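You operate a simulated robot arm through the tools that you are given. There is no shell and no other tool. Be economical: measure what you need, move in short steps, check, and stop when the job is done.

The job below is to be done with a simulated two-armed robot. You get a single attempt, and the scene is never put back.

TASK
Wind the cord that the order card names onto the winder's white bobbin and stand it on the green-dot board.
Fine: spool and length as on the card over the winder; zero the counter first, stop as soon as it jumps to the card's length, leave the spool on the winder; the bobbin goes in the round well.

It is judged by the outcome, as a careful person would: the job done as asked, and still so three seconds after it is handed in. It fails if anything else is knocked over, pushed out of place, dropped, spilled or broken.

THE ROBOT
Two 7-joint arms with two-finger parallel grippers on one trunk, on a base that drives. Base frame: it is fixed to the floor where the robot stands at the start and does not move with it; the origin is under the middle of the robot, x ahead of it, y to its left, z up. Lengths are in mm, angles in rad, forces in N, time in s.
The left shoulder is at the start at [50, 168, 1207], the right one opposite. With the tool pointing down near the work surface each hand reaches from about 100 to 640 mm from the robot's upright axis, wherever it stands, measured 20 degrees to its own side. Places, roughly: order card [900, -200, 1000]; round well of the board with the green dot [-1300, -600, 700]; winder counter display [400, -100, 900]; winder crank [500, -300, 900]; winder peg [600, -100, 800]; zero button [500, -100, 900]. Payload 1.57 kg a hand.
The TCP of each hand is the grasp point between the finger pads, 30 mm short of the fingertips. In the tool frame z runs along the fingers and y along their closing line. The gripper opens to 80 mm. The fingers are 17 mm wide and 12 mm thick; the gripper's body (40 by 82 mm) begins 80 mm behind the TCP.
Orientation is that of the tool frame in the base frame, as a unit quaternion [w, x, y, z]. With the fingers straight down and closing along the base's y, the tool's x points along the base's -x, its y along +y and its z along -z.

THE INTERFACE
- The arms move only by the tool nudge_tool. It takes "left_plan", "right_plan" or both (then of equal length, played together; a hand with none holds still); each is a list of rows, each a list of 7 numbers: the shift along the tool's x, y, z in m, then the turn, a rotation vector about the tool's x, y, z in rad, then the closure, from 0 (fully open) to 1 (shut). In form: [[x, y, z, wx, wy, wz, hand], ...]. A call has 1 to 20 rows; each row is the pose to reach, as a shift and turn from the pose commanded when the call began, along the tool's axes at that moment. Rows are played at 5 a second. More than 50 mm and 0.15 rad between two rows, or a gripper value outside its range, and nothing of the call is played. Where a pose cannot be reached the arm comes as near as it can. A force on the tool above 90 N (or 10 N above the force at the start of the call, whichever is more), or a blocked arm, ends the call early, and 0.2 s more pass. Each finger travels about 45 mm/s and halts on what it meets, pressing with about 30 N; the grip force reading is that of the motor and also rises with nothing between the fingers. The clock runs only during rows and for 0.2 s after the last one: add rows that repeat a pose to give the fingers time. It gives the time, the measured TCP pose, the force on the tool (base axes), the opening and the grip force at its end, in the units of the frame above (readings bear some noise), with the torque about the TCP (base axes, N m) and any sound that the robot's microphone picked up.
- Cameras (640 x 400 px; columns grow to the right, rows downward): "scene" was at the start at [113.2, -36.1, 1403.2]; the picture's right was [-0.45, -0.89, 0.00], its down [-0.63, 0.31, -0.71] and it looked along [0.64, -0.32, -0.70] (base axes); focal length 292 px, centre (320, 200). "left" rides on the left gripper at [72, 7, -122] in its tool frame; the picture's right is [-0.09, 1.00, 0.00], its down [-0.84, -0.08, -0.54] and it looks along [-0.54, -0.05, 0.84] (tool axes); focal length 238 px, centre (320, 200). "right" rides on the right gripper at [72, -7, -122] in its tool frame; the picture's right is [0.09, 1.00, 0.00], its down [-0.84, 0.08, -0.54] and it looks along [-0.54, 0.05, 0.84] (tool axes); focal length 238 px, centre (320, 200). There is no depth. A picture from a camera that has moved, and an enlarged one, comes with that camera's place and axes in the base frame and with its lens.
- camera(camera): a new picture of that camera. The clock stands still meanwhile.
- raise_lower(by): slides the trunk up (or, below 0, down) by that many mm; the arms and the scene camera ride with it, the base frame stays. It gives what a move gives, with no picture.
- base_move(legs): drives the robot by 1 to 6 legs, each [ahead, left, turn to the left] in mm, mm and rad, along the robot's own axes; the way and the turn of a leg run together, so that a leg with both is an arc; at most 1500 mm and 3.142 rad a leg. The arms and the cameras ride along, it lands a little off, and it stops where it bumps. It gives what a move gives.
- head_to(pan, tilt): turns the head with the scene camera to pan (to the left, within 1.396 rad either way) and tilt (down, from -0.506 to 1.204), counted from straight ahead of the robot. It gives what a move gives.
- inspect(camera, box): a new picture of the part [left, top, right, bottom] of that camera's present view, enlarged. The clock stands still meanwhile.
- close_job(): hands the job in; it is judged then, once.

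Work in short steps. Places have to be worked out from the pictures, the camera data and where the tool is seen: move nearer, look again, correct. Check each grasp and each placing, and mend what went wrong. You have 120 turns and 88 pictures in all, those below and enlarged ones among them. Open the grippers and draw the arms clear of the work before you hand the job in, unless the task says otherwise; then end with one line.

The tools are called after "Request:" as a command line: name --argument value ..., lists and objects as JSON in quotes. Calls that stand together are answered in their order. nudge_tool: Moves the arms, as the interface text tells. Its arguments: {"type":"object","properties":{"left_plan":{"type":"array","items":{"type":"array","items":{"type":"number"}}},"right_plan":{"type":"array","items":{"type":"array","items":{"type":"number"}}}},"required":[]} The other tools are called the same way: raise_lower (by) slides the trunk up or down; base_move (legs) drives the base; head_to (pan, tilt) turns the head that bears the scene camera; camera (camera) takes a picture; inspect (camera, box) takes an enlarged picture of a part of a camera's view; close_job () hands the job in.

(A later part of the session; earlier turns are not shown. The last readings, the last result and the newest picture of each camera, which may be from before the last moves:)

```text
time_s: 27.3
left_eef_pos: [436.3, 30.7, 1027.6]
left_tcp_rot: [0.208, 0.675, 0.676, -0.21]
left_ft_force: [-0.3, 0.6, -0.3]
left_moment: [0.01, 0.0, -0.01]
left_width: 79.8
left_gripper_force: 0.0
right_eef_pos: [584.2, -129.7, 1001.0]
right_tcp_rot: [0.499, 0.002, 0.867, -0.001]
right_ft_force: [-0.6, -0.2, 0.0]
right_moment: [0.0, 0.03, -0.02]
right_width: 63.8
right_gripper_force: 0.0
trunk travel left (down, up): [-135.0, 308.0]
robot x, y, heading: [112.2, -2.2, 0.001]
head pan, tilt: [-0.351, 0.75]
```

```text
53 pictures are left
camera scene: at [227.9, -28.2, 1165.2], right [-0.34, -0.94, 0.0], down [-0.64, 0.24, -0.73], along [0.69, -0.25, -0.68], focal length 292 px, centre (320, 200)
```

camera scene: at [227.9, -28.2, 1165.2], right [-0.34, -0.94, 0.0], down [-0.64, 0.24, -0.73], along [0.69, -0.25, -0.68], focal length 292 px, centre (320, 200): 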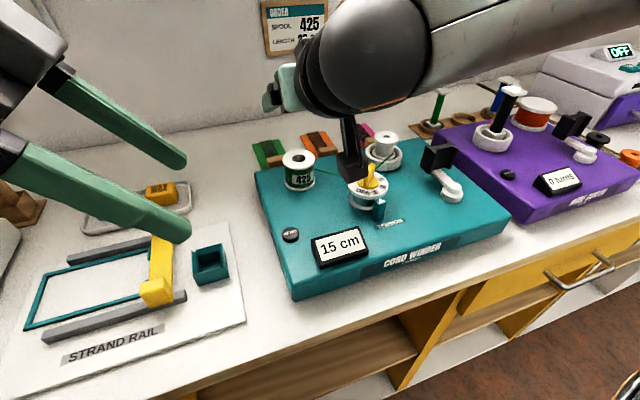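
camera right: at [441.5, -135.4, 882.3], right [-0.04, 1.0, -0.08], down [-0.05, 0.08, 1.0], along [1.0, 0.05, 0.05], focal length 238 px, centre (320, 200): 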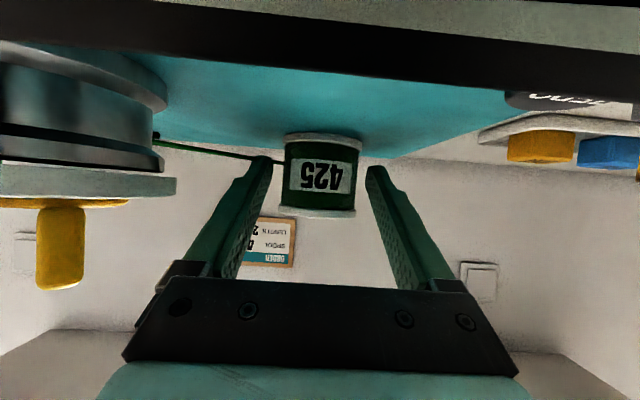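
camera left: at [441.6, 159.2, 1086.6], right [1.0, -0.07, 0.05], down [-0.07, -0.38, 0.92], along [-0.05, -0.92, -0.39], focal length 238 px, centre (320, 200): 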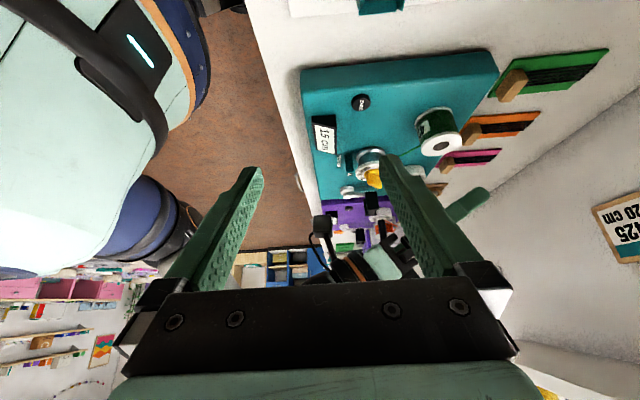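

Spool seated. Zero button ≈(491, -83, 850), crank handle ≈(522, -337, 900) with pivot ≈(472, -335). I swing the right hand over the crank, pointing down, to clear room for the left hand.

Request:
nudge_tool --right_plan '[[-0.0005, -0.0259, -0.0092, 0, 0.131, 0, 0.1], [-0.001, -0.0518, -0.0184, 0, 0.262, 0, 0], [-0.0014, -0.0776, -0.0276, 0, 0.393, 0, 0], [-0.0018, -0.1035, -0.0369, 0, 0.524, 0, 0], [-0.0023, -0.1294, -0.0461, 0, 0.655, 0, 0], [-0.0027, -0.1553, -0.0553, 0, 0.785, 0, 0], [-0.0032, -0.1811, -0.0645, 0, 0.916, 0, 0], [-0.0036, -0.207, -0.0737, 0, 1.047, 0, 0], [-0.0036, -0.207, -0.0737, 0, 1.047, 0, 0]]'

Request:
camera --camera "right"

Request:
camera --camera "scene"

```text
time_s: 29.3
left_eef_pos: [436.1, 30.8, 1026.7]
left_tcp_rot: [0.209, 0.674, 0.677, -0.209]
left_ft_force: [0.9, 0.6, -0.4]
left_moment: [-0.01, -0.01, 0.02]
left_width: 79.8
left_gripper_force: 0.1
right_eef_pos: [520.2, -335.7, 1039.6]
right_tcp_rot: [-0.003, 0.001, 1.0, 0.0]
right_ft_force: [0.3, -0.4, 0.0]
right_moment: [-0.02, -0.03, 0.01]
right_width: 80.2
right_gripper_force: 0.0
trunk travel left (down, up): [-135.0, 308.0]
robot x, y, heading: [106.4, -0.9, -0.004]
head pan, tilt: [-0.351, 0.75]
```

```text
52 pictures are left
camera right: at [449.4, -342.3, 1164.0], right [-0.09, 1.0, 0.0], down [0.84, 0.07, 0.54], along [0.54, 0.05, -0.84], focal length 238 px, centre (320, 200)
```

right: 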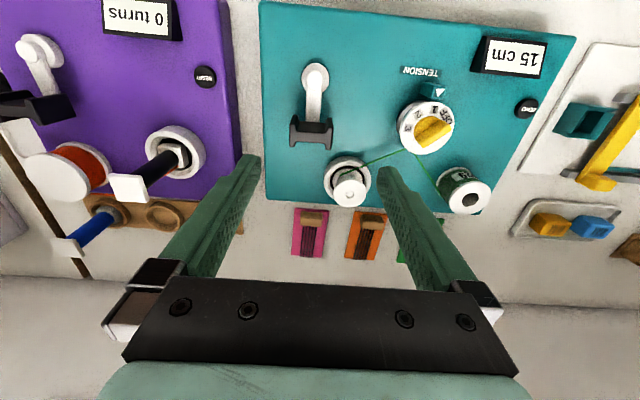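

```text
51 pictures are left
camera scene: at [228.1, -28.2, 1165.2], right [-0.34, -0.94, 0.0], down [-0.64, 0.24, -0.73], along [0.69, -0.25, -0.68], focal length 292 px, centre (320, 200)
```

scene: 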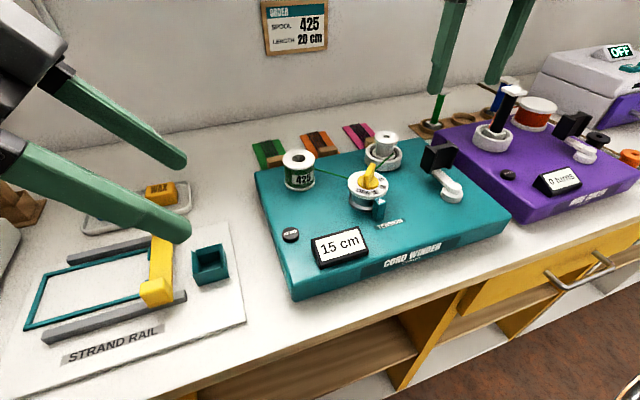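

Cord is threaded spool → dial → bobbin. Now bring the left hand, closed and pointing down, above the zero button.

Request:
nudge_tool --left_plan '[[-0.0073, 0.011, 0.0297, 0, 0.12, 0, 0.5], [-0.0146, 0.022, 0.0594, 0, 0.24, 0, 1], [-0.0218, 0.033, 0.0892, 0, 0.36, 0, 1], [-0.0291, 0.044, 0.1189, 0, 0.48, 0, 1], [-0.0364, 0.055, 0.1486, 0, 0.6, 0, 1], [-0.0364, 0.055, 0.1486, 0, 0.6, 0, 1], [-0.0364, 0.055, 0.1486, 0, 0.6, 0, 1]]'

Request:
inspect --camera "scene" --box '[240, 170, 400, 270]'

Request:
camera --camera "left"

```text
time_s: 30.9
left_eef_pos: [436.9, -71.7, 920.3]
left_tcp_rot: [-0.001, 0.706, 0.709, -0.001]
left_ft_force: [-0.6, 0.1, -0.6]
left_moment: [-0.01, 0.02, 0.0]
left_width: 0.0
left_gripper_force: 21.5
left hand out of reach, approached as far as the arm can: row 1, 2, 3, 4, 5, 6, 7
right_eef_pos: [520.9, -336.8, 1040.1]
right_tcp_rot: [-0.002, 0.002, 1.0, 0.0]
right_ft_force: [0.9, 0.4, -0.3]
right_moment: [0.03, -0.02, -0.03]
right_width: 79.8
right_gripper_force: 0.1
trunk travel left (down, up): [-135.0, 308.0]
robot x, y, heading: [107.7, 1.3, -0.002]
head pan, tilt: [-0.351, 0.75]
```

```text
4.00 times, centred on (320, 220) of scene
camera zoom: at [228.0, -28.2, 1165.2], right [-0.34, -0.94, 0.0], down [-0.64, 0.24, -0.73], along [0.69, -0.25, -0.68], focal length 1167 px, centre (320, 120)
```

zoom: 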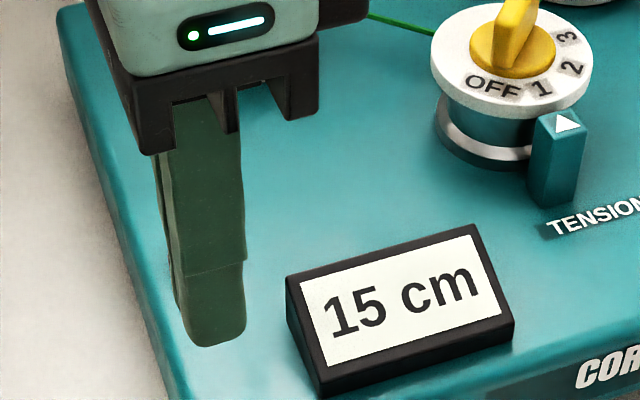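

```text
49 pictures are left
camera left: at [441.9, 0.6, 1041.2], right [1.0, -0.09, 0.0], down [-0.07, -0.84, 0.54], along [-0.05, -0.54, -0.84], focal length 238 px, centre (320, 200)
```

left: 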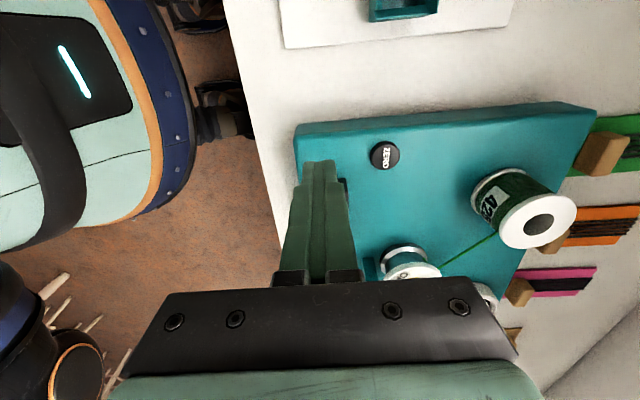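

Left hand is stuck at x=437 in this yaw; I turn it back 90° while moving to the button at (490, -83).

Request:
nudge_tool --left_plan '[[-0.001, 0.005, -0.0005, 0, 0, -0.143, 1], [-0.002, 0.01, -0.001, 0, 0, -0.286, 1], [-0.003, 0.015, -0.0015, 0, 0, -0.428, 1], [-0.004, 0.02, -0.002, 0, 0, -0.571, 1], [-0.005, 0.025, -0.0025, 0, 0, -0.714, 1], [-0.006, 0.03, -0.003, 0, 0, -0.857, 1], [-0.007, 0.035, -0.0035, 0, 0, -1.0, 1], [-0.008, 0.04, -0.004, 0, 0, -1.142, 1], [-0.009, 0.045, -0.0045, 0, 0, -1.285, 1], [-0.01, 0.05, -0.005, 0, 0, -1.428, 1], [-0.011, 0.054, -0.005, 0, 0, -1.571, 1], [-0.011, 0.054, -0.005, 0, 0, -1.571, 1]]'

Request:
inspect --camera "scene" --box '[240, 170, 400, 270]'

```text
time_s: 33.5
left_eef_pos: [488.0, -80.8, 924.6]
left_tcp_rot: [0.0, -0.002, 1.0, 0.0]
left_ft_force: [0.0, 0.0, 0.0]
left_moment: [0.01, 0.02, -0.02]
left_width: 0.1
left_gripper_force: 21.3
right_eef_pos: [520.8, -335.1, 1040.6]
right_tcp_rot: [-0.002, 0.002, 1.0, 0.0]
right_ft_force: [0.4, 0.6, -1.3]
right_moment: [-0.01, 0.0, 0.03]
right_width: 80.2
right_gripper_force: 0.0
trunk travel left (down, up): [-135.0, 308.0]
robot x, y, heading: [112.7, 3.1, -0.002]
head pan, tilt: [-0.351, 0.75]
```

```text
4.00 times, centred on (320, 220) of scene
camera zoom: at [228.0, -28.2, 1165.2], right [-0.34, -0.94, 0.0], down [-0.64, 0.24, -0.73], along [0.69, -0.25, -0.68], focal length 1167 px, centre (320, 120)
```

zoom: 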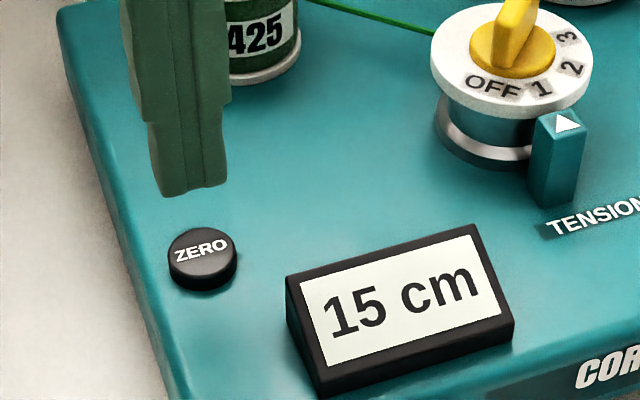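

Tip is right above the button. Press down in small steps and look at the counter.

Request:
nudge_tool --left_plan '[[-0.003, -0.002, 0.02, 0, 0, 0, 1], [-0.003, -0.002, 0.035, 0, 0, 0, 1], [-0.003, -0.002, 0.038, 0, 0, 0, 1], [-0.003, -0.002, 0.04, 0, 0, 0, 1], [-0.003, -0.002, 0.042, 0, 0, 0, 1], [-0.003, -0.002, 0.044, 0, 0, 0, 1], [-0.003, -0.002, 0.046, 0, 0, 0, 1], [-0.003, -0.002, 0.048, 0, 0, 0, 1]]'

Request:
inspect --camera "scene" --box '[240, 170, 400, 270]'

```text
time_s: 35.3
left_eef_pos: [491.9, -82.3, 880.2]
left_tcp_rot: [0.003, -0.002, 1.0, -0.003]
left_ft_force: [2.6, 5.6, 37.9]
left_moment: [0.21, 0.14, -0.37]
left_width: 0.2
left_gripper_force: 21.3
right_eef_pos: [518.1, -336.3, 1042.1]
right_tcp_rot: [0.0, 0.001, 1.0, 0.001]
right_ft_force: [-0.1, 0.5, 0.1]
right_moment: [0.0, 0.02, -0.01]
right_width: 80.2
right_gripper_force: 0.0
trunk travel left (down, up): [-135.0, 308.0]
robot x, y, heading: [105.7, -0.7, -0.002]
head pan, tilt: [-0.351, 0.75]
heard: click
```

```text
4.00 times, centred on (320, 220) of scene
camera zoom: at [226.2, -27.4, 1166.1], right [-0.34, -0.94, 0.0], down [-0.64, 0.23, -0.73], along [0.69, -0.25, -0.68], focal length 1167 px, centre (320, 120)
```

zoom: 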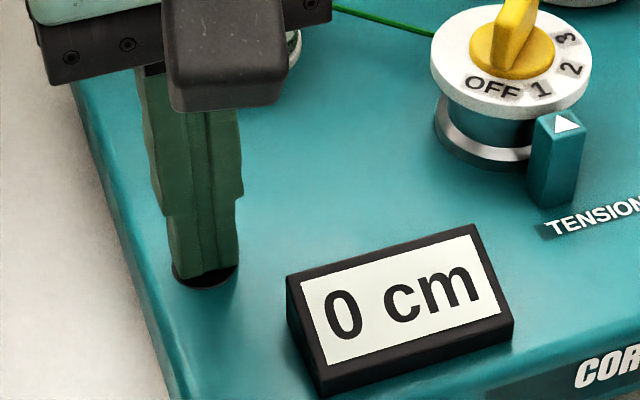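

Counter reads 0 cm. Withdraw the left hand up and to the left, and look at the crank handle.

Request:
nudge_tool --left_plan '[[0, 0, -0.04, 0, 0, 0, 1], [0, 0, -0.08, 0, 0, 0, 1], [0, 0, -0.12, 0, 0, 0, 1], [0.02, 0.04, -0.14, 0, 0, 0, 1], [0.04, 0.08, -0.15, 0, 0, 0, 1], [0.06, 0.12, -0.15, 0, 0, 0, 1], [0.08, 0.16, -0.15, 0, 0, 0, 1], [0.1, 0.2, -0.15, 0, 0, 0, 0.5], [0.12, 0.24, -0.15, 0, 0, 0, 0]]'

Request:
inspect --camera "right" --box '[270, 40, 398, 170]'

Request:
inspect --camera "scene" --box '[400, 130, 480, 210]'

```text
time_s: 37.3
left_eef_pos: [372.3, 158.4, 1024.8]
left_tcp_rot: [-0.001, -0.001, 1.0, 0.0]
left_ft_force: [-0.3, 0.0, 0.0]
left_moment: [-0.02, 0.0, 0.01]
left_width: 47.9
left_gripper_force: 0.1
right_eef_pos: [520.9, -335.5, 1040.3]
right_tcp_rot: [-0.001, 0.002, 1.0, 0.0]
right_ft_force: [-0.8, 0.0, 0.2]
right_moment: [0.02, -0.03, 0.0]
right_width: 80.0
right_gripper_force: 0.2
trunk travel left (down, up): [-135.0, 308.0]
robot x, y, heading: [110.1, -1.8, -0.002]
head pan, tilt: [-0.351, 0.75]
```

```text
3.08 times, centred on (334, 105) of right
camera zoom: at [449.1, -341.6, 1164.0], right [-0.09, 1.0, 0.0], down [0.84, 0.07, 0.54], along [0.54, 0.05, -0.84], focal length 733 px, centre (277, 492)
```

zoom: 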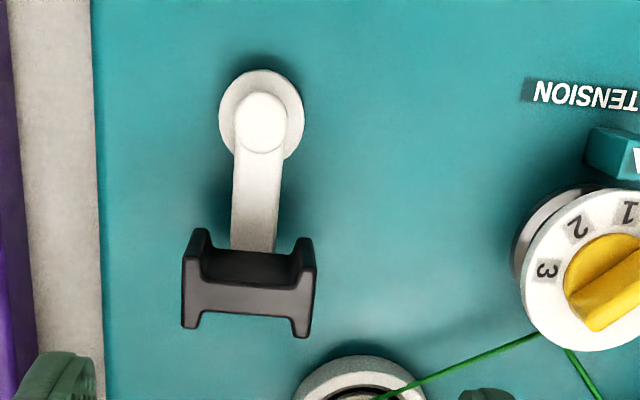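

```text
5.00 times, centred on (440, 170) of scene
camera zoom: at [227.9, -27.9, 1165.3], right [-0.34, -0.94, 0.0], down [-0.64, 0.23, -0.73], along [0.69, -0.25, -0.68], focal length 1459 px, centre (-280, 350)
```

zoom: 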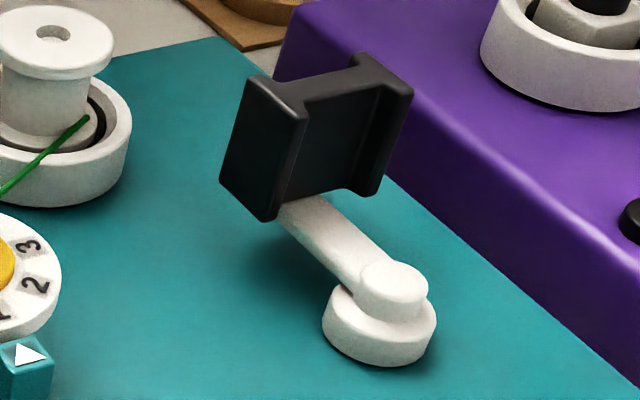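

Handle: web top at about (530, -344, 912), pivot (480, -344), radius 50; the web's thin side faces along x. I turn the right hand 90° so the fingers close along x, above it.

Request:
nudge_tool --right_plan '[[-0.001, -0.001, 0, 0, 0, 0.143, 0.35], [-0.002, -0.002, 0, 0, 0, 0.286, 0.35], [-0.003, -0.003, 0, 0, 0, 0.428, 0.35], [-0.004, -0.004, 0, 0, 0, 0.571, 0.35], [-0.005, -0.005, 0, 0, 0, 0.714, 0.35], [-0.006, -0.006, 0.0, 0, 0, 0.857, 0.35], [-0.007, -0.007, 0, 0, 0, 1.0, 0.35], [-0.008, -0.008, 0, 0, 0, 1.142, 0.35], [-0.009, -0.008, 0.02, 0, 0, 1.285, 0.35], [-0.009, -0.008, 0.04, 0, 0, 1.428, 0.35], [-0.009, -0.008, 0.06, 0, 0, 1.571, 0.35], [-0.009, -0.008, 0.06, 0, 0, 1.571, 0.35]]'

Request:
camera --camera "right"

Request:
inspect --camera "scene" --box '[380, 90, 500, 210]'

```text
time_s: 39.9
left_eef_pos: [372.4, 158.8, 1024.9]
left_tcp_rot: [-0.001, 0.0, 1.0, 0.0]
left_ft_force: [0.0, -0.6, -0.7]
left_moment: [0.02, 0.01, 0.03]
left_width: 79.9
left_gripper_force: 0.1
right_eef_pos: [531.4, -344.5, 980.9]
right_tcp_rot: [0.0, 0.709, 0.705, -0.001]
right_ft_force: [0.8, 0.7, -0.2]
right_moment: [0.02, 0.0, 0.01]
right_width: 52.2
right_gripper_force: 0.1
trunk travel left (down, up): [-135.0, 308.0]
robot x, y, heading: [111.4, -2.3, -0.0]
head pan, tilt: [-0.351, 0.75]
```

```text
44 pictures are left
camera right: at [524.8, -272.4, 1104.3], right [1.0, 0.09, 0.0], down [0.07, -0.84, 0.54], along [0.05, -0.54, -0.84], focal length 238 px, centre (320, 200)
```

right: 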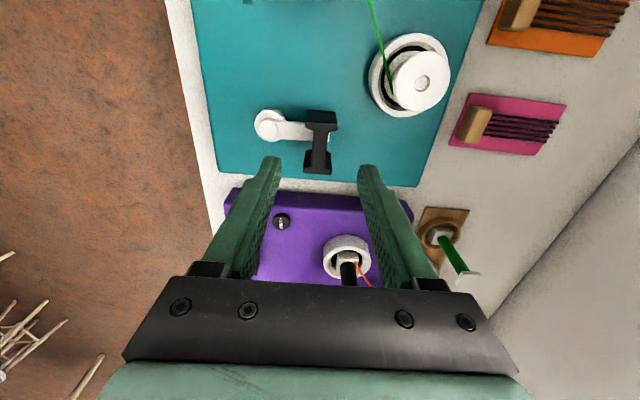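

```text
3.33 times, centred on (440, 150) of scene
camera zoom: at [228.1, -28.2, 1165.2], right [-0.34, -0.94, 0.0], down [-0.64, 0.24, -0.73], along [0.69, -0.25, -0.68], focal length 972 px, centre (-80, 367)
```

zoom: 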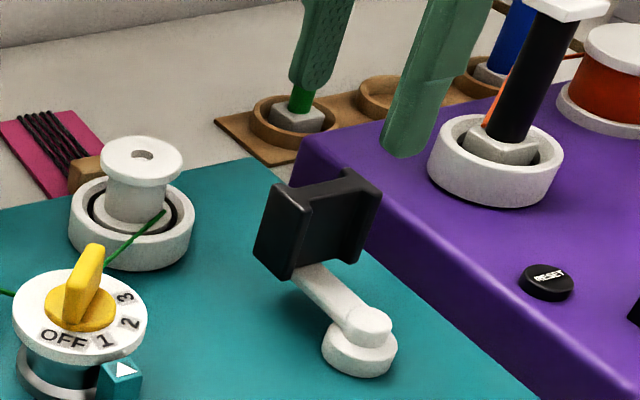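

Handle web at about (530.5, -342). Descend to grip height and close.

Request:
nudge_tool --right_plan '[[0.002, -0.001, 0.02, 0, 0, 0, 0.35], [0.002, -0.001, 0.04, 0, 0, 0, 0.35], [0.002, -0.001, 0.056, 0, 0, 0, 0.35], [0.002, -0.001, 0.069, 0, 0, 0, 0.35], [0.002, -0.001, 0.069, 0, 0, 0, 0.8], [0.002, -0.001, 0.069, 0, 0, 0, 1], [0.002, -0.001, 0.069, 0, 0, 0, 1], [0.002, -0.001, 0.069, 0, 0, 0, 1]]'

Request:
inspect --camera "scene" --box '[380, 90, 500, 210]'

Request:
inspect --camera "scene" --box '[300, 220, 380, 270]'

```text
time_s: 41.7
left_eef_pos: [373.7, 158.2, 1024.9]
left_tcp_rot: [-0.001, 0.0, 1.0, 0.0]
left_ft_force: [-0.7, 0.1, 0.0]
left_moment: [0.03, 0.01, 0.01]
left_width: 80.1
left_gripper_force: 0.0
right_eef_pos: [530.5, -342.9, 909.7]
right_tcp_rot: [0.001, 0.708, 0.706, 0.0]
right_ft_force: [4.3, -0.4, -1.8]
right_moment: [0.09, -0.15, 0.01]
right_width: 11.6
right_gripper_force: 26.8
trunk travel left (down, up): [-135.0, 308.0]
robot x, y, heading: [107.4, 4.9, -0.005]
head pan, tilt: [-0.351, 0.75]
```

```text
3.33 times, centred on (440, 150) of scene
camera zoom: at [228.6, -28.3, 1165.1], right [-0.34, -0.94, 0.0], down [-0.64, 0.24, -0.73], along [0.69, -0.25, -0.68], focal length 972 px, centre (-80, 367)
```

zoom: 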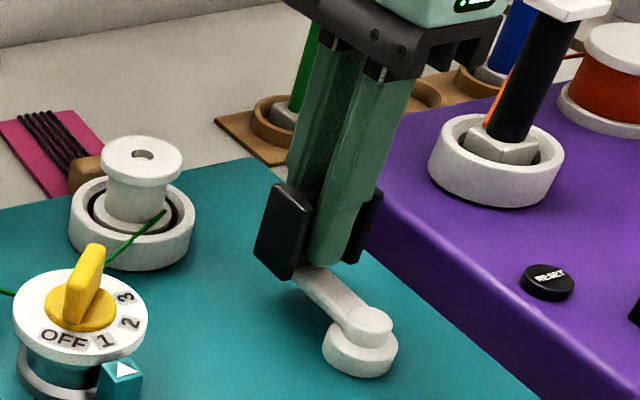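

```text
8.00 times, centred on (340, 245) of scene
camera zoom: at [228.6, -28.3, 1165.1], right [-0.34, -0.94, 0.0], down [-0.64, 0.24, -0.73], along [0.69, -0.25, -0.68], focal length 2334 px, centre (160, -160)
```

zoom: 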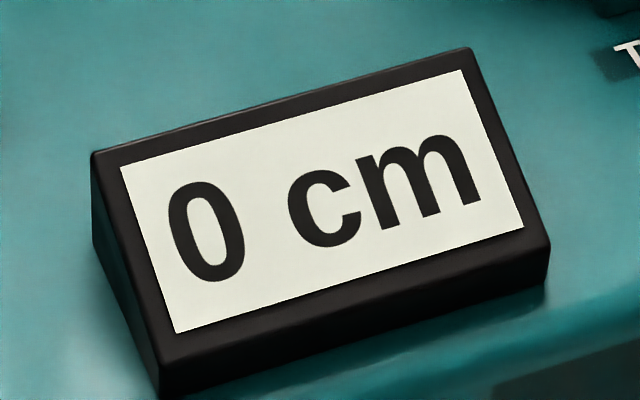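

Web gripped (11.6 mm). Test a 20° clockwise arc with fixed hand yaw and see whether the handle swivels.

Request:
nudge_tool --right_plan '[[-0.0044, -0.0002, 0, 0, 0, 0, 1], [-0.0087, -0.0008, 0, 0, 0, 0, 1], [-0.0129, -0.0017, 0, 0, 0, 0, 1], [-0.0171, -0.003, 0, 0, 0, 0, 1], [-0.0171, -0.003, 0, 0, 0, 0, 1]]'

Request:
camera --camera "scene"

```text
time_s: 42.9
left_eef_pos: [373.4, 156.6, 1024.2]
left_tcp_rot: [0.0, -0.001, 1.0, -0.001]
left_ft_force: [0.2, -0.1, -0.1]
left_moment: [-0.03, 0.02, -0.02]
left_width: 80.2
left_gripper_force: 0.1
right_eef_pos: [528.0, -359.5, 910.3]
right_tcp_rot: [0.0, 0.709, 0.706, 0.0]
right_ft_force: [12.6, -4.1, 0.0]
right_moment: [0.55, -0.15, 0.02]
right_width: 11.9
right_gripper_force: 29.1
trunk travel left (down, up): [-135.0, 308.0]
robot x, y, heading: [111.0, 1.2, -0.0]
head pan, tilt: [-0.351, 0.75]
```

```text
40 pictures are left
camera scene: at [229.2, -28.8, 1165.1], right [-0.34, -0.94, 0.0], down [-0.64, 0.24, -0.73], along [0.69, -0.25, -0.68], focal length 292 px, centre (320, 200)
```

scene: 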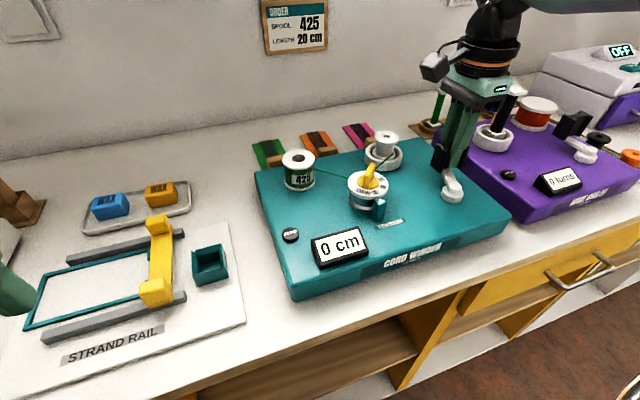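

The handle swivels freely (no twisting torque). Continue clockwise to 90° and read the counter.

Request:
nudge_tool --right_plan '[[-0.0079, -0.0027, 0, 0, 0, 0, 1], [-0.015, -0.0077, 0, 0, 0, 0, 1], [-0.0212, -0.0138, 0, 0, 0, 0, 1], [-0.0262, -0.021, 0, 0, 0, 0, 1], [-0.0299, -0.0289, 0, 0, 0, 0, 1], [-0.0321, -0.0373, 0, 0, 0, 0, 1], [-0.0329, -0.046, 0, 0, 0, 0, 1], [-0.0329, -0.046, 0, 0, 0, 0, 1]]'

Request:
camera --camera "scene"

```text
time_s: 44.7
left_eef_pos: [372.2, 156.0, 1025.0]
left_tcp_rot: [-0.001, -0.001, 1.0, 0.001]
left_ft_force: [-0.2, 1.1, -0.3]
left_moment: [-0.02, -0.02, 0.0]
left_width: 80.1
left_gripper_force: 0.1
right_eef_pos: [477.9, -391.4, 910.8]
right_tcp_rot: [-0.002, 0.709, 0.706, -0.001]
right_ft_force: [-0.5, -4.1, -5.1]
right_moment: [-0.73, -0.43, 0.0]
right_width: 11.9
right_gripper_force: 29.2
trunk travel left (down, up): [-135.0, 308.0]
robot x, y, heading: [108.0, 0.3, -0.003]
head pan, tilt: [-0.351, 0.75]
```

```text
39 pictures are left
camera scene: at [228.2, -28.7, 1165.1], right [-0.34, -0.94, 0.0], down [-0.64, 0.24, -0.73], along [0.69, -0.25, -0.68], focal length 292 px, centre (320, 200)
```

scene: 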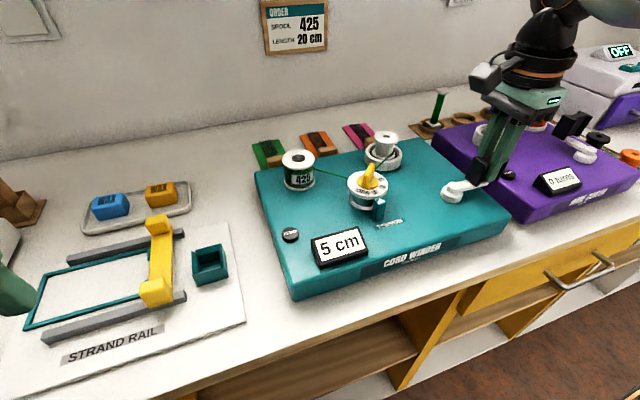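

5 cm shows after ≤90°. Continue 30°.

Request:
nudge_tool --right_plan '[[0.0008, -0.0087, 0, 0, 0, 0, 1], [0.003, -0.0171, 0, 0, 0, 0, 1], [0.0067, -0.025, 0, 0, 0, 0, 1], [0.0067, -0.025, 0, 0, 0, 0, 1]]'

Request:
inspect --camera "scene" --box '[280, 100, 520, 270]'

```text
time_s: 45.7
left_eef_pos: [372.6, 157.8, 1023.9]
left_tcp_rot: [-0.002, -0.001, 1.0, 0.0]
left_ft_force: [-0.1, 0.4, -0.1]
left_moment: [-0.02, 0.01, 0.0]
left_width: 79.8
left_gripper_force: 0.0
right_eef_pos: [454.8, -385.0, 912.6]
right_tcp_rot: [-0.002, 0.709, 0.706, 0.0]
right_ft_force: [0.0, -0.4, -8.1]
right_moment: [-0.61, -0.33, 0.03]
right_width: 11.7
right_gripper_force: 28.9
trunk travel left (down, up): [-135.0, 308.0]
robot x, y, heading: [111.5, 2.9, -0.002]
head pan, tilt: [-0.351, 0.75]
```

```text
2.35 times, centred on (400, 185) of scene
camera zoom: at [228.4, -28.6, 1165.1], right [-0.34, -0.94, 0.0], down [-0.64, 0.24, -0.73], along [0.69, -0.25, -0.68], focal length 686 px, centre (132, 235)
```

zoom: 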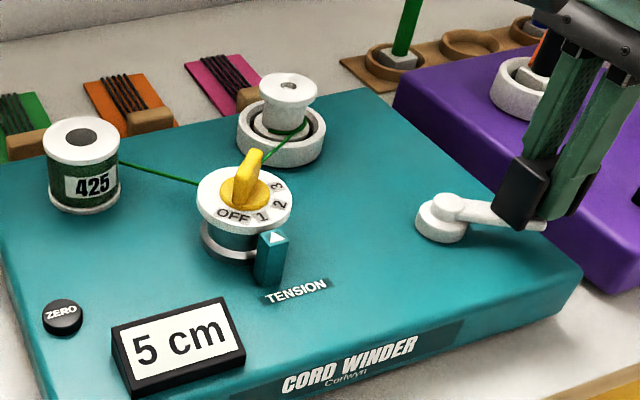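

Still 5 cm; cord is laying on the bobbin. Another 30°, to 150°.

Request:
nudge_tool --right_plan '[[0.005, -0.0071, 0, 0, 0, 0, 1], [0.0112, -0.0133, 0, 0, 0, 0, 1], [0.0183, -0.0183, 0, 0, 0, 0, 1], [0.0183, -0.0183, 0, 0, 0, 0, 1]]'

Request:
inspect --camera "scene" --box '[280, 100, 520, 270]'

```text
time_s: 46.7
left_eef_pos: [372.7, 157.2, 1024.9]
left_tcp_rot: [-0.001, -0.001, 1.0, 0.0]
left_ft_force: [-0.3, -0.3, -0.7]
left_moment: [0.01, 0.02, 0.01]
left_width: 79.8
left_gripper_force: 0.1
right_eef_pos: [435.8, -367.1, 912.1]
right_tcp_rot: [-0.003, 0.709, 0.705, -0.001]
right_ft_force: [-0.2, 0.4, -9.1]
right_moment: [-0.21, -0.28, -0.01]
right_width: 11.6
right_gripper_force: 29.0
trunk travel left (down, up): [-135.0, 308.0]
robot x, y, heading: [110.5, 1.7, 0.0]
head pan, tilt: [-0.351, 0.75]
```

```text
2.35 times, centred on (400, 185) of scene
camera zoom: at [228.4, -28.7, 1165.1], right [-0.34, -0.94, 0.0], down [-0.64, 0.24, -0.73], along [0.69, -0.25, -0.68], focal length 686 px, centre (132, 235)
```

zoom: 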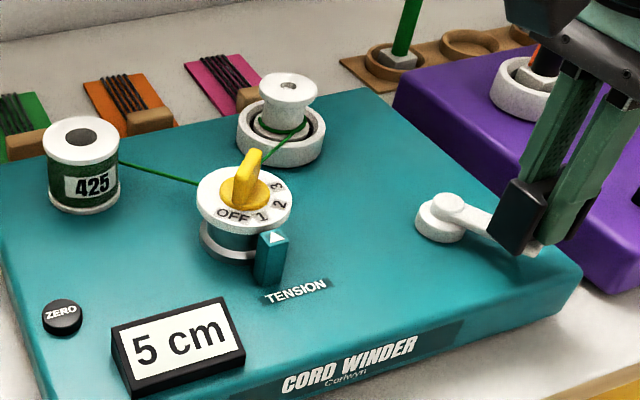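

Still 5 cm. Go on to 180°.

Request:
nudge_tool --right_plan '[[0.0079, -0.0037, 0, 0, 0, 0, 1], [0.0163, -0.0059, 0, 0, 0, 0, 1], [0.025, -0.0067, 0, 0, 0, 0, 1], [0.025, -0.0067, 0, 0, 0, 0, 1]]'

Request:
inspect --camera "scene" --box '[280, 100, 520, 270]'

```text
time_s: 47.7
left_eef_pos: [372.4, 155.8, 1024.4]
left_tcp_rot: [-0.001, -0.001, 1.0, 0.0]
left_ft_force: [0.2, -0.7, 0.8]
left_moment: [0.03, -0.02, 0.02]
left_width: 80.1
left_gripper_force: 0.0
right_eef_pos: [429.7, -340.9, 911.2]
right_tcp_rot: [-0.002, 0.708, 0.706, 0.0]
right_ft_force: [-1.9, 0.0, -16.2]
right_moment: [-0.04, -0.39, 0.0]
right_width: 11.9
right_gripper_force: 28.5
trunk travel left (down, up): [-135.0, 308.0]
robot x, y, heading: [110.3, -1.0, 0.0]
head pan, tilt: [-0.351, 0.75]
```

```text
2.35 times, centred on (400, 185) of scene
camera zoom: at [228.6, -29.0, 1165.0], right [-0.34, -0.94, 0.0], down [-0.64, 0.24, -0.73], along [0.69, -0.25, -0.68], focal length 686 px, centre (132, 235)
```

zoom: 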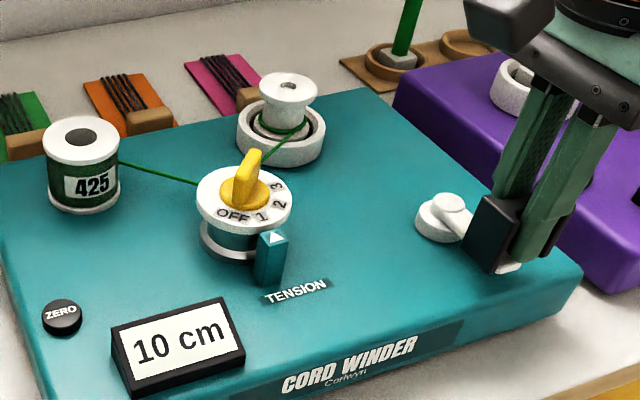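

10 cm by 180°, so about 5 cm per ~80–90°. Next 15 should come before 270°; I go to 260°, easing down 2 mm to relieve the vertical pull.

Request:
nudge_tool --right_plan '[[0.0087, 0.0008, 0.001, 0, 0, 0, 1], [0.0171, 0.003, 0.002, 0, 0, 0, 1], [0.025, 0.0067, 0.002, 0, 0, 0, 1], [0.0321, 0.0117, 0.002, 0, 0, 0, 1], [0.0383, 0.0179, 0.002, 0, 0, 0, 1], [0.0433, 0.025, 0.002, 0, 0, 0, 1], [0.047, 0.0329, 0.002, 0, 0, 0, 1], [0.0492, 0.0413, 0.002, 0, 0, 0, 1], [0.0492, 0.0413, 0.002, 0, 0, 0, 1]]'

Request:
inspect --camera "scene" --box '[280, 100, 520, 270]'

```text
time_s: 49.7
left_eef_pos: [372.5, 157.3, 1024.7]
left_tcp_rot: [-0.001, -0.002, 1.0, 0.0]
left_ft_force: [-0.6, 0.5, -0.3]
left_moment: [0.04, -0.02, -0.01]
left_width: 80.0
left_gripper_force: 0.1
right_eef_pos: [471.7, -291.4, 911.4]
right_tcp_rot: [0.0, 0.708, 0.706, 0.0]
right_ft_force: [0.4, -3.1, 9.2]
right_moment: [-0.22, 0.06, 0.02]
right_width: 11.5
right_gripper_force: 29.3
trunk travel left (down, up): [-135.0, 308.0]
robot x, y, heading: [112.2, -0.8, -0.004]
head pan, tilt: [-0.351, 0.75]
```

```text
2.35 times, centred on (400, 185) of scene
camera zoom: at [227.5, -28.0, 1165.4], right [-0.34, -0.94, 0.0], down [-0.64, 0.23, -0.73], along [0.69, -0.25, -0.68], focal length 686 px, centre (132, 235)
```

zoom: 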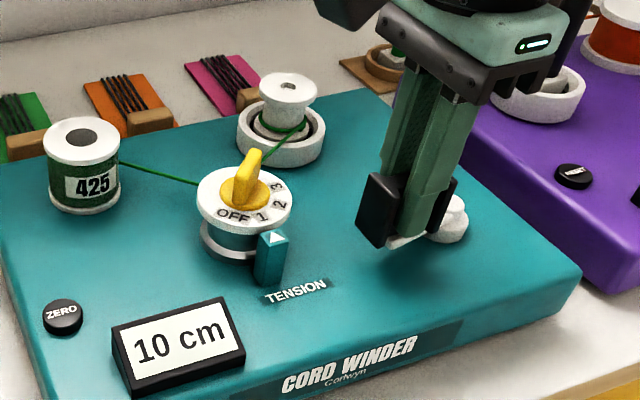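

Still 10 cm at 260°, so the step is ~90° and 20 should come near 360°. Go to 330° and check for 15.

Request:
nudge_tool --right_plan '[[0.0008, 0.0087, -0.001, 0, 0, 0, 1], [0.0, 0.0174, -0.001, 0, 0, 0, 1], [-0.0023, 0.0258, -0.001, 0, 0, 0, 1], [-0.0059, 0.0337, -0.001, 0, 0, 0, 1], [-0.0109, 0.0408, -0.001, 0, 0, 0, 1], [-0.0171, 0.047, -0.001, 0, 0, 0, 1], [-0.0242, 0.052, -0.001, 0, 0, 0, 1], [-0.0242, 0.052, -0.001, 0, 0, 0, 1]]'

Request:
inspect --camera "scene" --box '[280, 100, 520, 270]'

```text
time_s: 51.5
left_eef_pos: [373.6, 158.8, 1025.0]
left_tcp_rot: [-0.002, 0.0, 1.0, 0.001]
left_ft_force: [-0.8, 0.7, 0.7]
left_moment: [0.01, 0.0, 0.01]
left_width: 79.9
left_gripper_force: 0.0
right_eef_pos: [523.6, -317.1, 910.8]
right_tcp_rot: [-0.001, 0.708, 0.706, 0.0]
right_ft_force: [5.5, 3.3, 2.3]
right_moment: [-0.13, -0.01, 0.03]
right_width: 11.8
right_gripper_force: 29.7
trunk travel left (down, up): [-135.0, 308.0]
robot x, y, heading: [108.5, -1.9, -0.001]
head pan, tilt: [-0.351, 0.75]
```

```text
2.35 times, centred on (400, 185) of scene
camera zoom: at [228.5, -27.7, 1165.2], right [-0.34, -0.94, 0.0], down [-0.64, 0.23, -0.73], along [0.69, -0.25, -0.68], focal length 686 px, centre (132, 235)
```

zoom: 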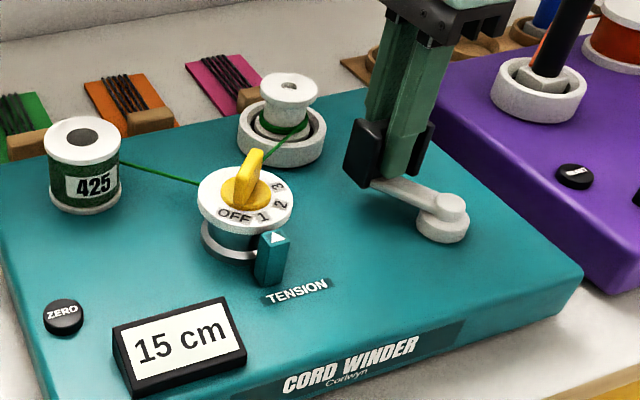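

15 cm. Now to 352° and check.

Request:
nudge_tool --right_plan '[[-0.0079, 0.0037, 0, 0, 0, 0, 1], [-0.0125, 0.005, 0, 0, 0, 0, 1], [-0.018, 0.0062, 0, 0, 0, 0, 1], [-0.018, 0.0062, 0, 0, 0, 0, 1]]'

Request:
inspect --camera "scene" --box '[300, 210, 396, 270]'

```text
time_s: 52.5
left_eef_pos: [372.7, 158.3, 1023.0]
left_tcp_rot: [-0.001, -0.001, 1.0, 0.001]
left_ft_force: [0.1, -0.2, -0.2]
left_moment: [-0.01, 0.0, 0.0]
left_width: 79.9
left_gripper_force: 0.0
right_eef_pos: [529.5, -335.2, 910.7]
right_tcp_rot: [0.0, 0.708, 0.706, 0.0]
right_ft_force: [5.6, 1.3, 1.0]
right_moment: [0.93, -0.23, 0.06]
right_width: 11.8
right_gripper_force: 28.4
trunk travel left (down, up): [-135.0, 308.0]
robot x, y, heading: [109.3, 1.9, -0.004]
head pan, tilt: [-0.351, 0.75]
```

```text
6.67 times, centred on (348, 240) of scene
camera zoom: at [228.5, -28.2, 1165.2], right [-0.34, -0.94, 0.0], down [-0.64, 0.24, -0.73], along [0.69, -0.25, -0.68], focal length 1945 px, centre (133, -67)
```

zoom: 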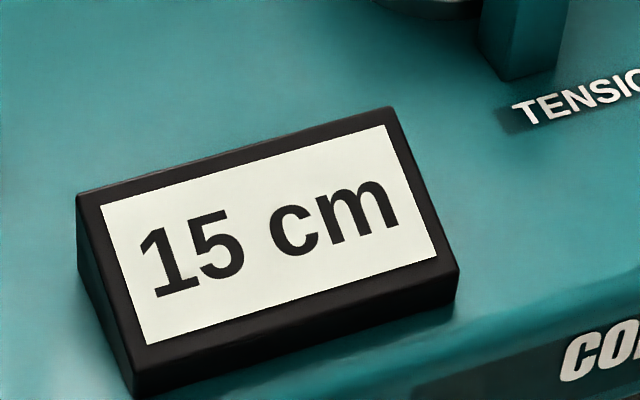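

Still 15. Another 6°.

Request:
nudge_tool --right_plan '[[-0.0026, 0.0003, 0, 0, 0, 0, 1], [-0.0052, 0.0005, 0, 0, 0, 0, 1], [-0.0052, 0.0005, 0, 0, 0, 0, 1]]'

Request:
inspect --camera "scene" --box '[300, 210, 396, 270]'

```text
time_s: 53.3
left_eef_pos: [374.1, 156.3, 1024.7]
left_tcp_rot: [-0.001, -0.001, 1.0, 0.0]
left_ft_force: [-0.2, 0.3, 0.1]
left_moment: [0.01, -0.03, 0.01]
left_width: 79.8
left_gripper_force: 0.1
right_eef_pos: [530.4, -339.8, 910.3]
right_tcp_rot: [0.0, 0.709, 0.706, 0.0]
right_ft_force: [8.5, -0.3, 4.7]
right_moment: [0.79, -0.07, -0.01]
right_width: 11.7
right_gripper_force: 29.3
trunk travel left (down, up): [-135.0, 308.0]
robot x, y, heading: [112.4, 0.2, -0.0]
head pan, tilt: [-0.351, 0.75]
```

```text
6.67 times, centred on (348, 240) of scene
camera zoom: at [228.6, -28.1, 1165.2], right [-0.34, -0.94, 0.0], down [-0.64, 0.23, -0.73], along [0.69, -0.25, -0.68], focal length 1945 px, centre (133, -67)
```

zoom: 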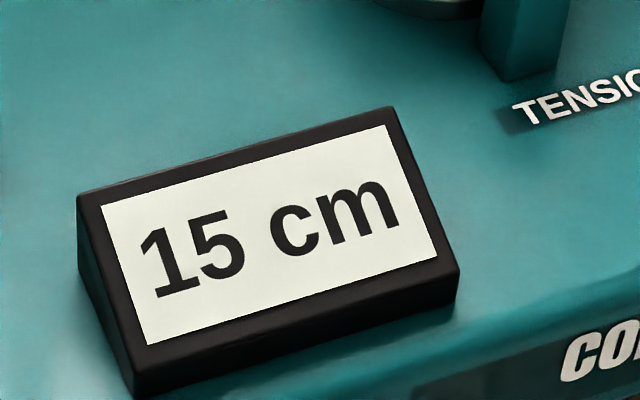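

Still 15; the start point was at y≈-342.9. Another 5°.

Request:
nudge_tool --right_plan '[[-0.0022, 0.0, 0, 0, 0, 0, 1], [-0.0044, 0.0, 0, 0, 0, 0, 1], [-0.0044, 0.0, 0, 0, 0, 0, 1]]'

Request:
inspect --camera "scene" --box '[300, 210, 396, 270]'

```text
time_s: 54.1
left_eef_pos: [372.6, 156.2, 1024.3]
left_tcp_rot: [0.0, -0.001, 1.0, 0.001]
left_ft_force: [-0.1, 0.1, 0.6]
left_moment: [0.02, -0.01, 0.02]
left_width: 80.0
left_gripper_force: 0.1
right_eef_pos: [530.1, -345.2, 911.9]
right_tcp_rot: [-0.001, 0.709, 0.706, -0.001]
right_ft_force: [5.8, -0.2, 3.7]
right_moment: [0.31, -0.2, -0.02]
right_width: 11.6
right_gripper_force: 29.7
trunk travel left (down, up): [-135.0, 308.0]
robot x, y, heading: [109.7, -3.7, -0.001]
head pan, tilt: [-0.351, 0.75]
```

```text
6.67 times, centred on (348, 240) of scene
camera zoom: at [228.3, -28.1, 1165.2], right [-0.34, -0.94, 0.0], down [-0.64, 0.24, -0.73], along [0.69, -0.25, -0.68], focal length 1945 px, centre (133, -67)
```

zoom: 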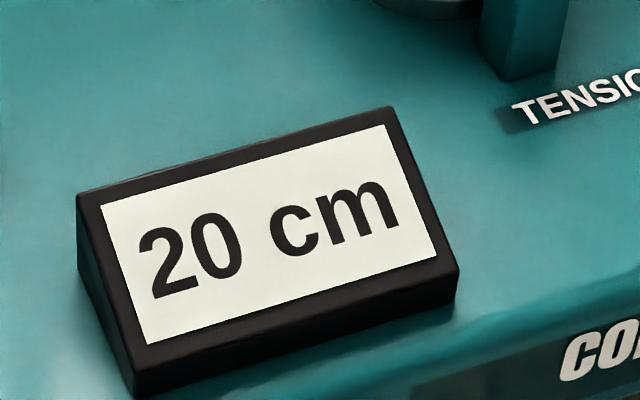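

20 cm reached. Open and lift straight off the handle.

Request:
nudge_tool --right_plan '[[0, 0, 0, 0, 0, 0, 0.8], [0, 0, 0, 0, 0, 0, 0.6], [0, 0, 0, 0, 0, 0, 0.5], [0, 0, 0, 0, 0, 0, 0.5], [0, 0, -0.04, 0, 0, 0, 0.5], [0, 0, -0.08, 0, 0, 0, 0.5], [0, 0, -0.12, 0, 0, 0, 0.5]]'

Request:
camera --camera "right"

Request:
inspect --camera "scene" --box '[280, 110, 480, 270]'

```text
time_s: 55.7
left_eef_pos: [372.4, 158.1, 1024.7]
left_tcp_rot: [0.0, -0.001, 1.0, 0.001]
left_ft_force: [0.0, 0.3, -0.7]
left_moment: [-0.02, 0.03, 0.03]
left_width: 79.9
left_gripper_force: 0.1
right_eef_pos: [528.5, -344.7, 1034.1]
right_tcp_rot: [0.0, 0.708, 0.706, -0.001]
right_ft_force: [-0.4, 0.0, -0.1]
right_moment: [0.04, 0.0, 0.01]
right_width: 40.1
right_gripper_force: 0.1
trunk travel left (down, up): [-135.0, 308.0]
robot x, y, heading: [105.6, -0.4, 0.0]
head pan, tilt: [-0.351, 0.75]
```

```text
30 pictures are left
camera right: at [522.4, -273.3, 1157.5], right [1.0, 0.09, 0.0], down [0.08, -0.84, 0.54], along [0.05, -0.54, -0.84], focal length 238 px, centre (320, 200)
```

right: 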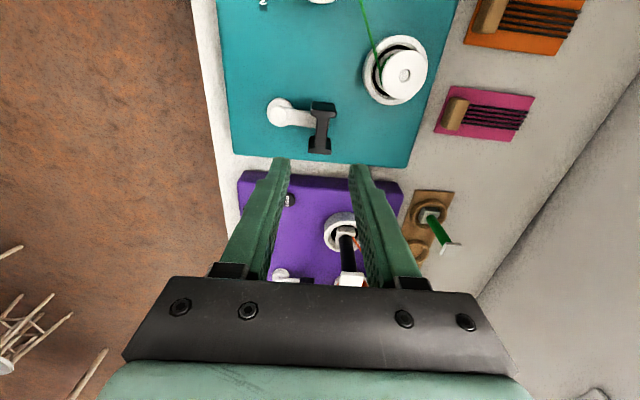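

```text
2.50 times, centred on (380, 190) of scene
camera zoom: at [228.0, -28.1, 1165.2], right [-0.34, -0.94, 0.0], down [-0.64, 0.24, -0.73], along [0.69, -0.25, -0.68], focal length 729 px, centre (170, 225)
```

zoom: 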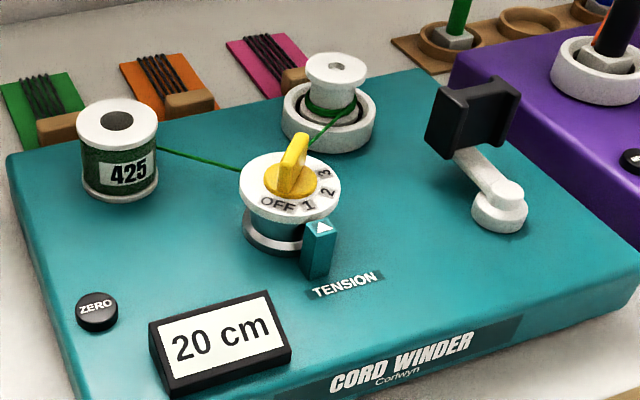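

Counter 20 cm, crank at rest. Bobbin top is at about (600, -288, 906), flange Ø≈40. Move the right hand over it.

Request:
nudge_tool --right_plan '[[0.019, 0.024, 0.01, 0, 0, 0, 0.3], [0.038, 0.048, 0.02, 0, 0, 0, 0.25], [0.0567, 0.0715, 0.035, 0, 0, 0, 0.2], [0.0567, 0.0715, 0.055, 0, 0, 0, 0.2], [0.0567, 0.0715, 0.055, 0, 0, 0, 0.2]]'

Request:
camera --camera "right"

Request:
inspect --camera "scene" --box '[320, 80, 448, 180]'

```text
time_s: 56.9
left_eef_pos: [372.9, 157.2, 1024.7]
left_tcp_rot: [-0.001, -0.001, 1.0, 0.001]
left_ft_force: [-0.8, -0.3, -0.7]
left_moment: [-0.02, 0.0, 0.01]
left_width: 79.9
left_gripper_force: 0.1
right_eef_pos: [602.2, -287.9, 975.8]
right_tcp_rot: [0.0, 0.708, 0.706, 0.0]
right_ft_force: [0.8, -0.6, 1.1]
right_moment: [-0.04, -0.01, 0.03]
right_width: 63.8
right_gripper_force: 0.0
trunk travel left (down, up): [-135.0, 308.0]
robot x, y, heading: [112.8, -1.3, 0.002]
head pan, tilt: [-0.351, 0.75]
```

```text
28 pictures are left
camera right: at [596.3, -215.8, 1098.4], right [1.0, 0.09, 0.0], down [0.07, -0.84, 0.54], along [0.05, -0.54, -0.84], focal length 238 px, centre (320, 200)
```

right: 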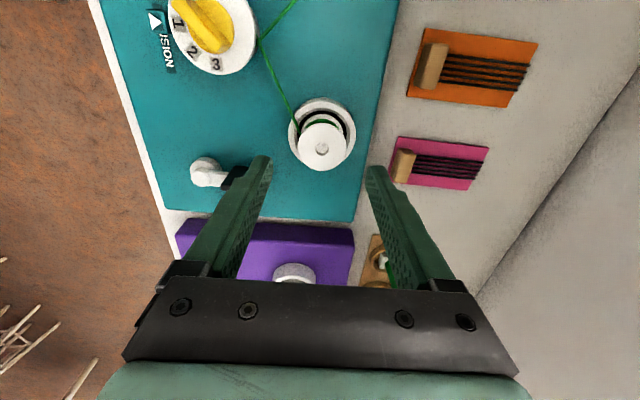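

```text
4.00 times, centred on (384, 130) of scene
camera zoom: at [228.0, -28.3, 1165.2], right [-0.34, -0.94, 0.0], down [-0.64, 0.24, -0.73], along [0.69, -0.25, -0.68], focal length 1167 px, centre (64, 480)
```

zoom: 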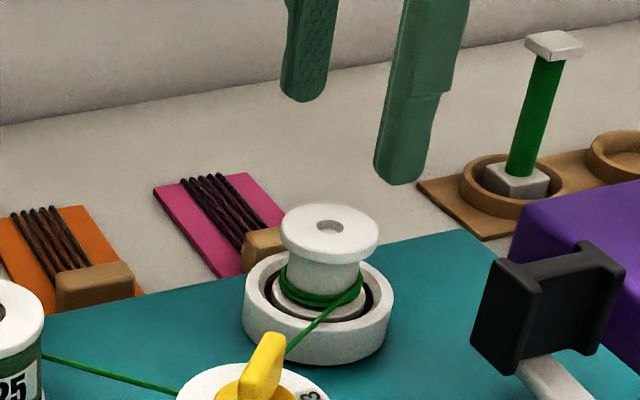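

Bobbin axis ≈(603.5, -288), flange Ø≈41. Lower so that the tips come about 18 mm below the flange top, then close.

Request:
nudge_tool --right_plan '[[0, 0.001, 0.02, 0, 0, 0, 0.2], [0, 0.001, 0.04, 0, 0, 0, 0.2], [0, 0.001, 0.06, 0, 0, 0, 0.2], [0, 0.001, 0.06, 0, 0, 0, 0.5], [0, 0.001, 0.06, 0, 0, 0, 1], [0, 0.001, 0.06, 0, 0, 0, 1], [0, 0.001, 0.06, 0, 0, 0, 1]]'

Request:
inspect --camera "scene" --box '[320, 80, 448, 180]'

```text
time_s: 58.5
left_eef_pos: [372.9, 158.2, 1025.3]
left_tcp_rot: [-0.001, -0.001, 1.0, 0.0]
left_ft_force: [0.1, 0.2, -0.9]
left_moment: [0.0, 0.01, 0.04]
left_width: 79.8
left_gripper_force: 0.1
right_eef_pos: [602.2, -289.0, 916.0]
right_tcp_rot: [-0.001, 0.708, 0.706, 0.0]
right_ft_force: [0.0, -0.7, 0.3]
right_moment: [0.04, 0.02, 0.0]
right_width: 39.9
right_gripper_force: 30.3
trunk travel left (down, up): [-135.0, 308.0]
robot x, y, heading: [110.8, -3.1, -0.001]
head pan, tilt: [-0.351, 0.75]
```

```text
4.00 times, centred on (384, 130) of scene
camera zoom: at [228.1, -28.2, 1165.2], right [-0.34, -0.94, 0.0], down [-0.64, 0.24, -0.73], along [0.69, -0.25, -0.68], focal length 1167 px, centre (64, 480)
```

zoom: 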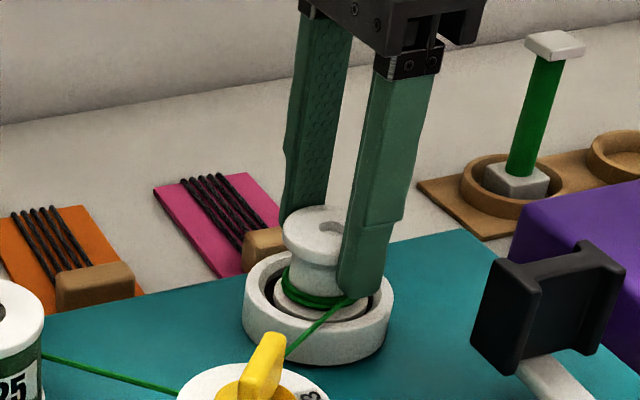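

Gripped at 39.9 mm on the flange. Lift straight up.

Request:
nudge_tool --right_plan '[[0, 0, -0.01, 0, 0, 0, 1], [0, 0, -0.025, 0, 0, 0, 1], [0, 0, -0.05, 0, 0, 0, 1], [0, 0, -0.08, 0, 0, 0, 1], [0, 0, -0.11, 0, 0, 0, 1], [0, 0, -0.14, 0, 0, 0, 1]]'

Request:
camera --camera "scene"

```text
time_s: 59.9
left_eef_pos: [371.7, 158.1, 1025.6]
left_tcp_rot: [0.001, -0.001, 1.0, 0.0]
left_ft_force: [0.5, 0.5, -0.7]
left_moment: [0.0, -0.02, -0.01]
left_width: 80.3
left_gripper_force: 0.1
right_eef_pos: [594.2, -291.1, 1051.7]
right_tcp_rot: [0.0, 0.709, 0.705, 0.0]
right_ft_force: [0.3, 1.0, 0.3]
right_moment: [0.02, -0.02, 0.0]
right_width: 39.8
right_gripper_force: 29.7
right hand out of reach, approached as far as the arm can: row 6
trunk travel left (down, up): [-135.0, 308.0]
robot x, y, heading: [113.7, 5.0, -0.005]
head pan, tilt: [-0.351, 0.75]
```

```text
25 pictures are left
camera scene: at [227.5, -28.1, 1165.3], right [-0.34, -0.94, 0.0], down [-0.64, 0.23, -0.73], along [0.69, -0.25, -0.68], focal length 292 px, centre (320, 200)
```

scene: 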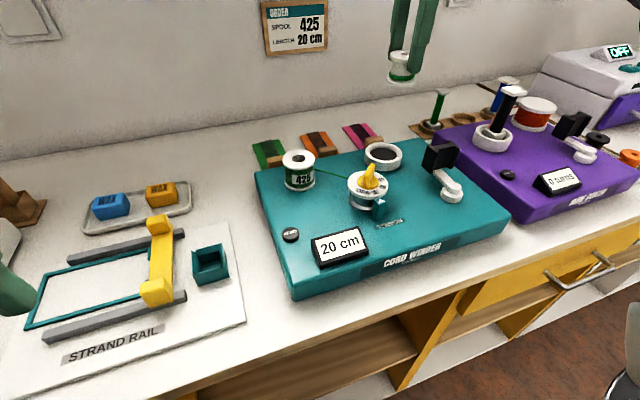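

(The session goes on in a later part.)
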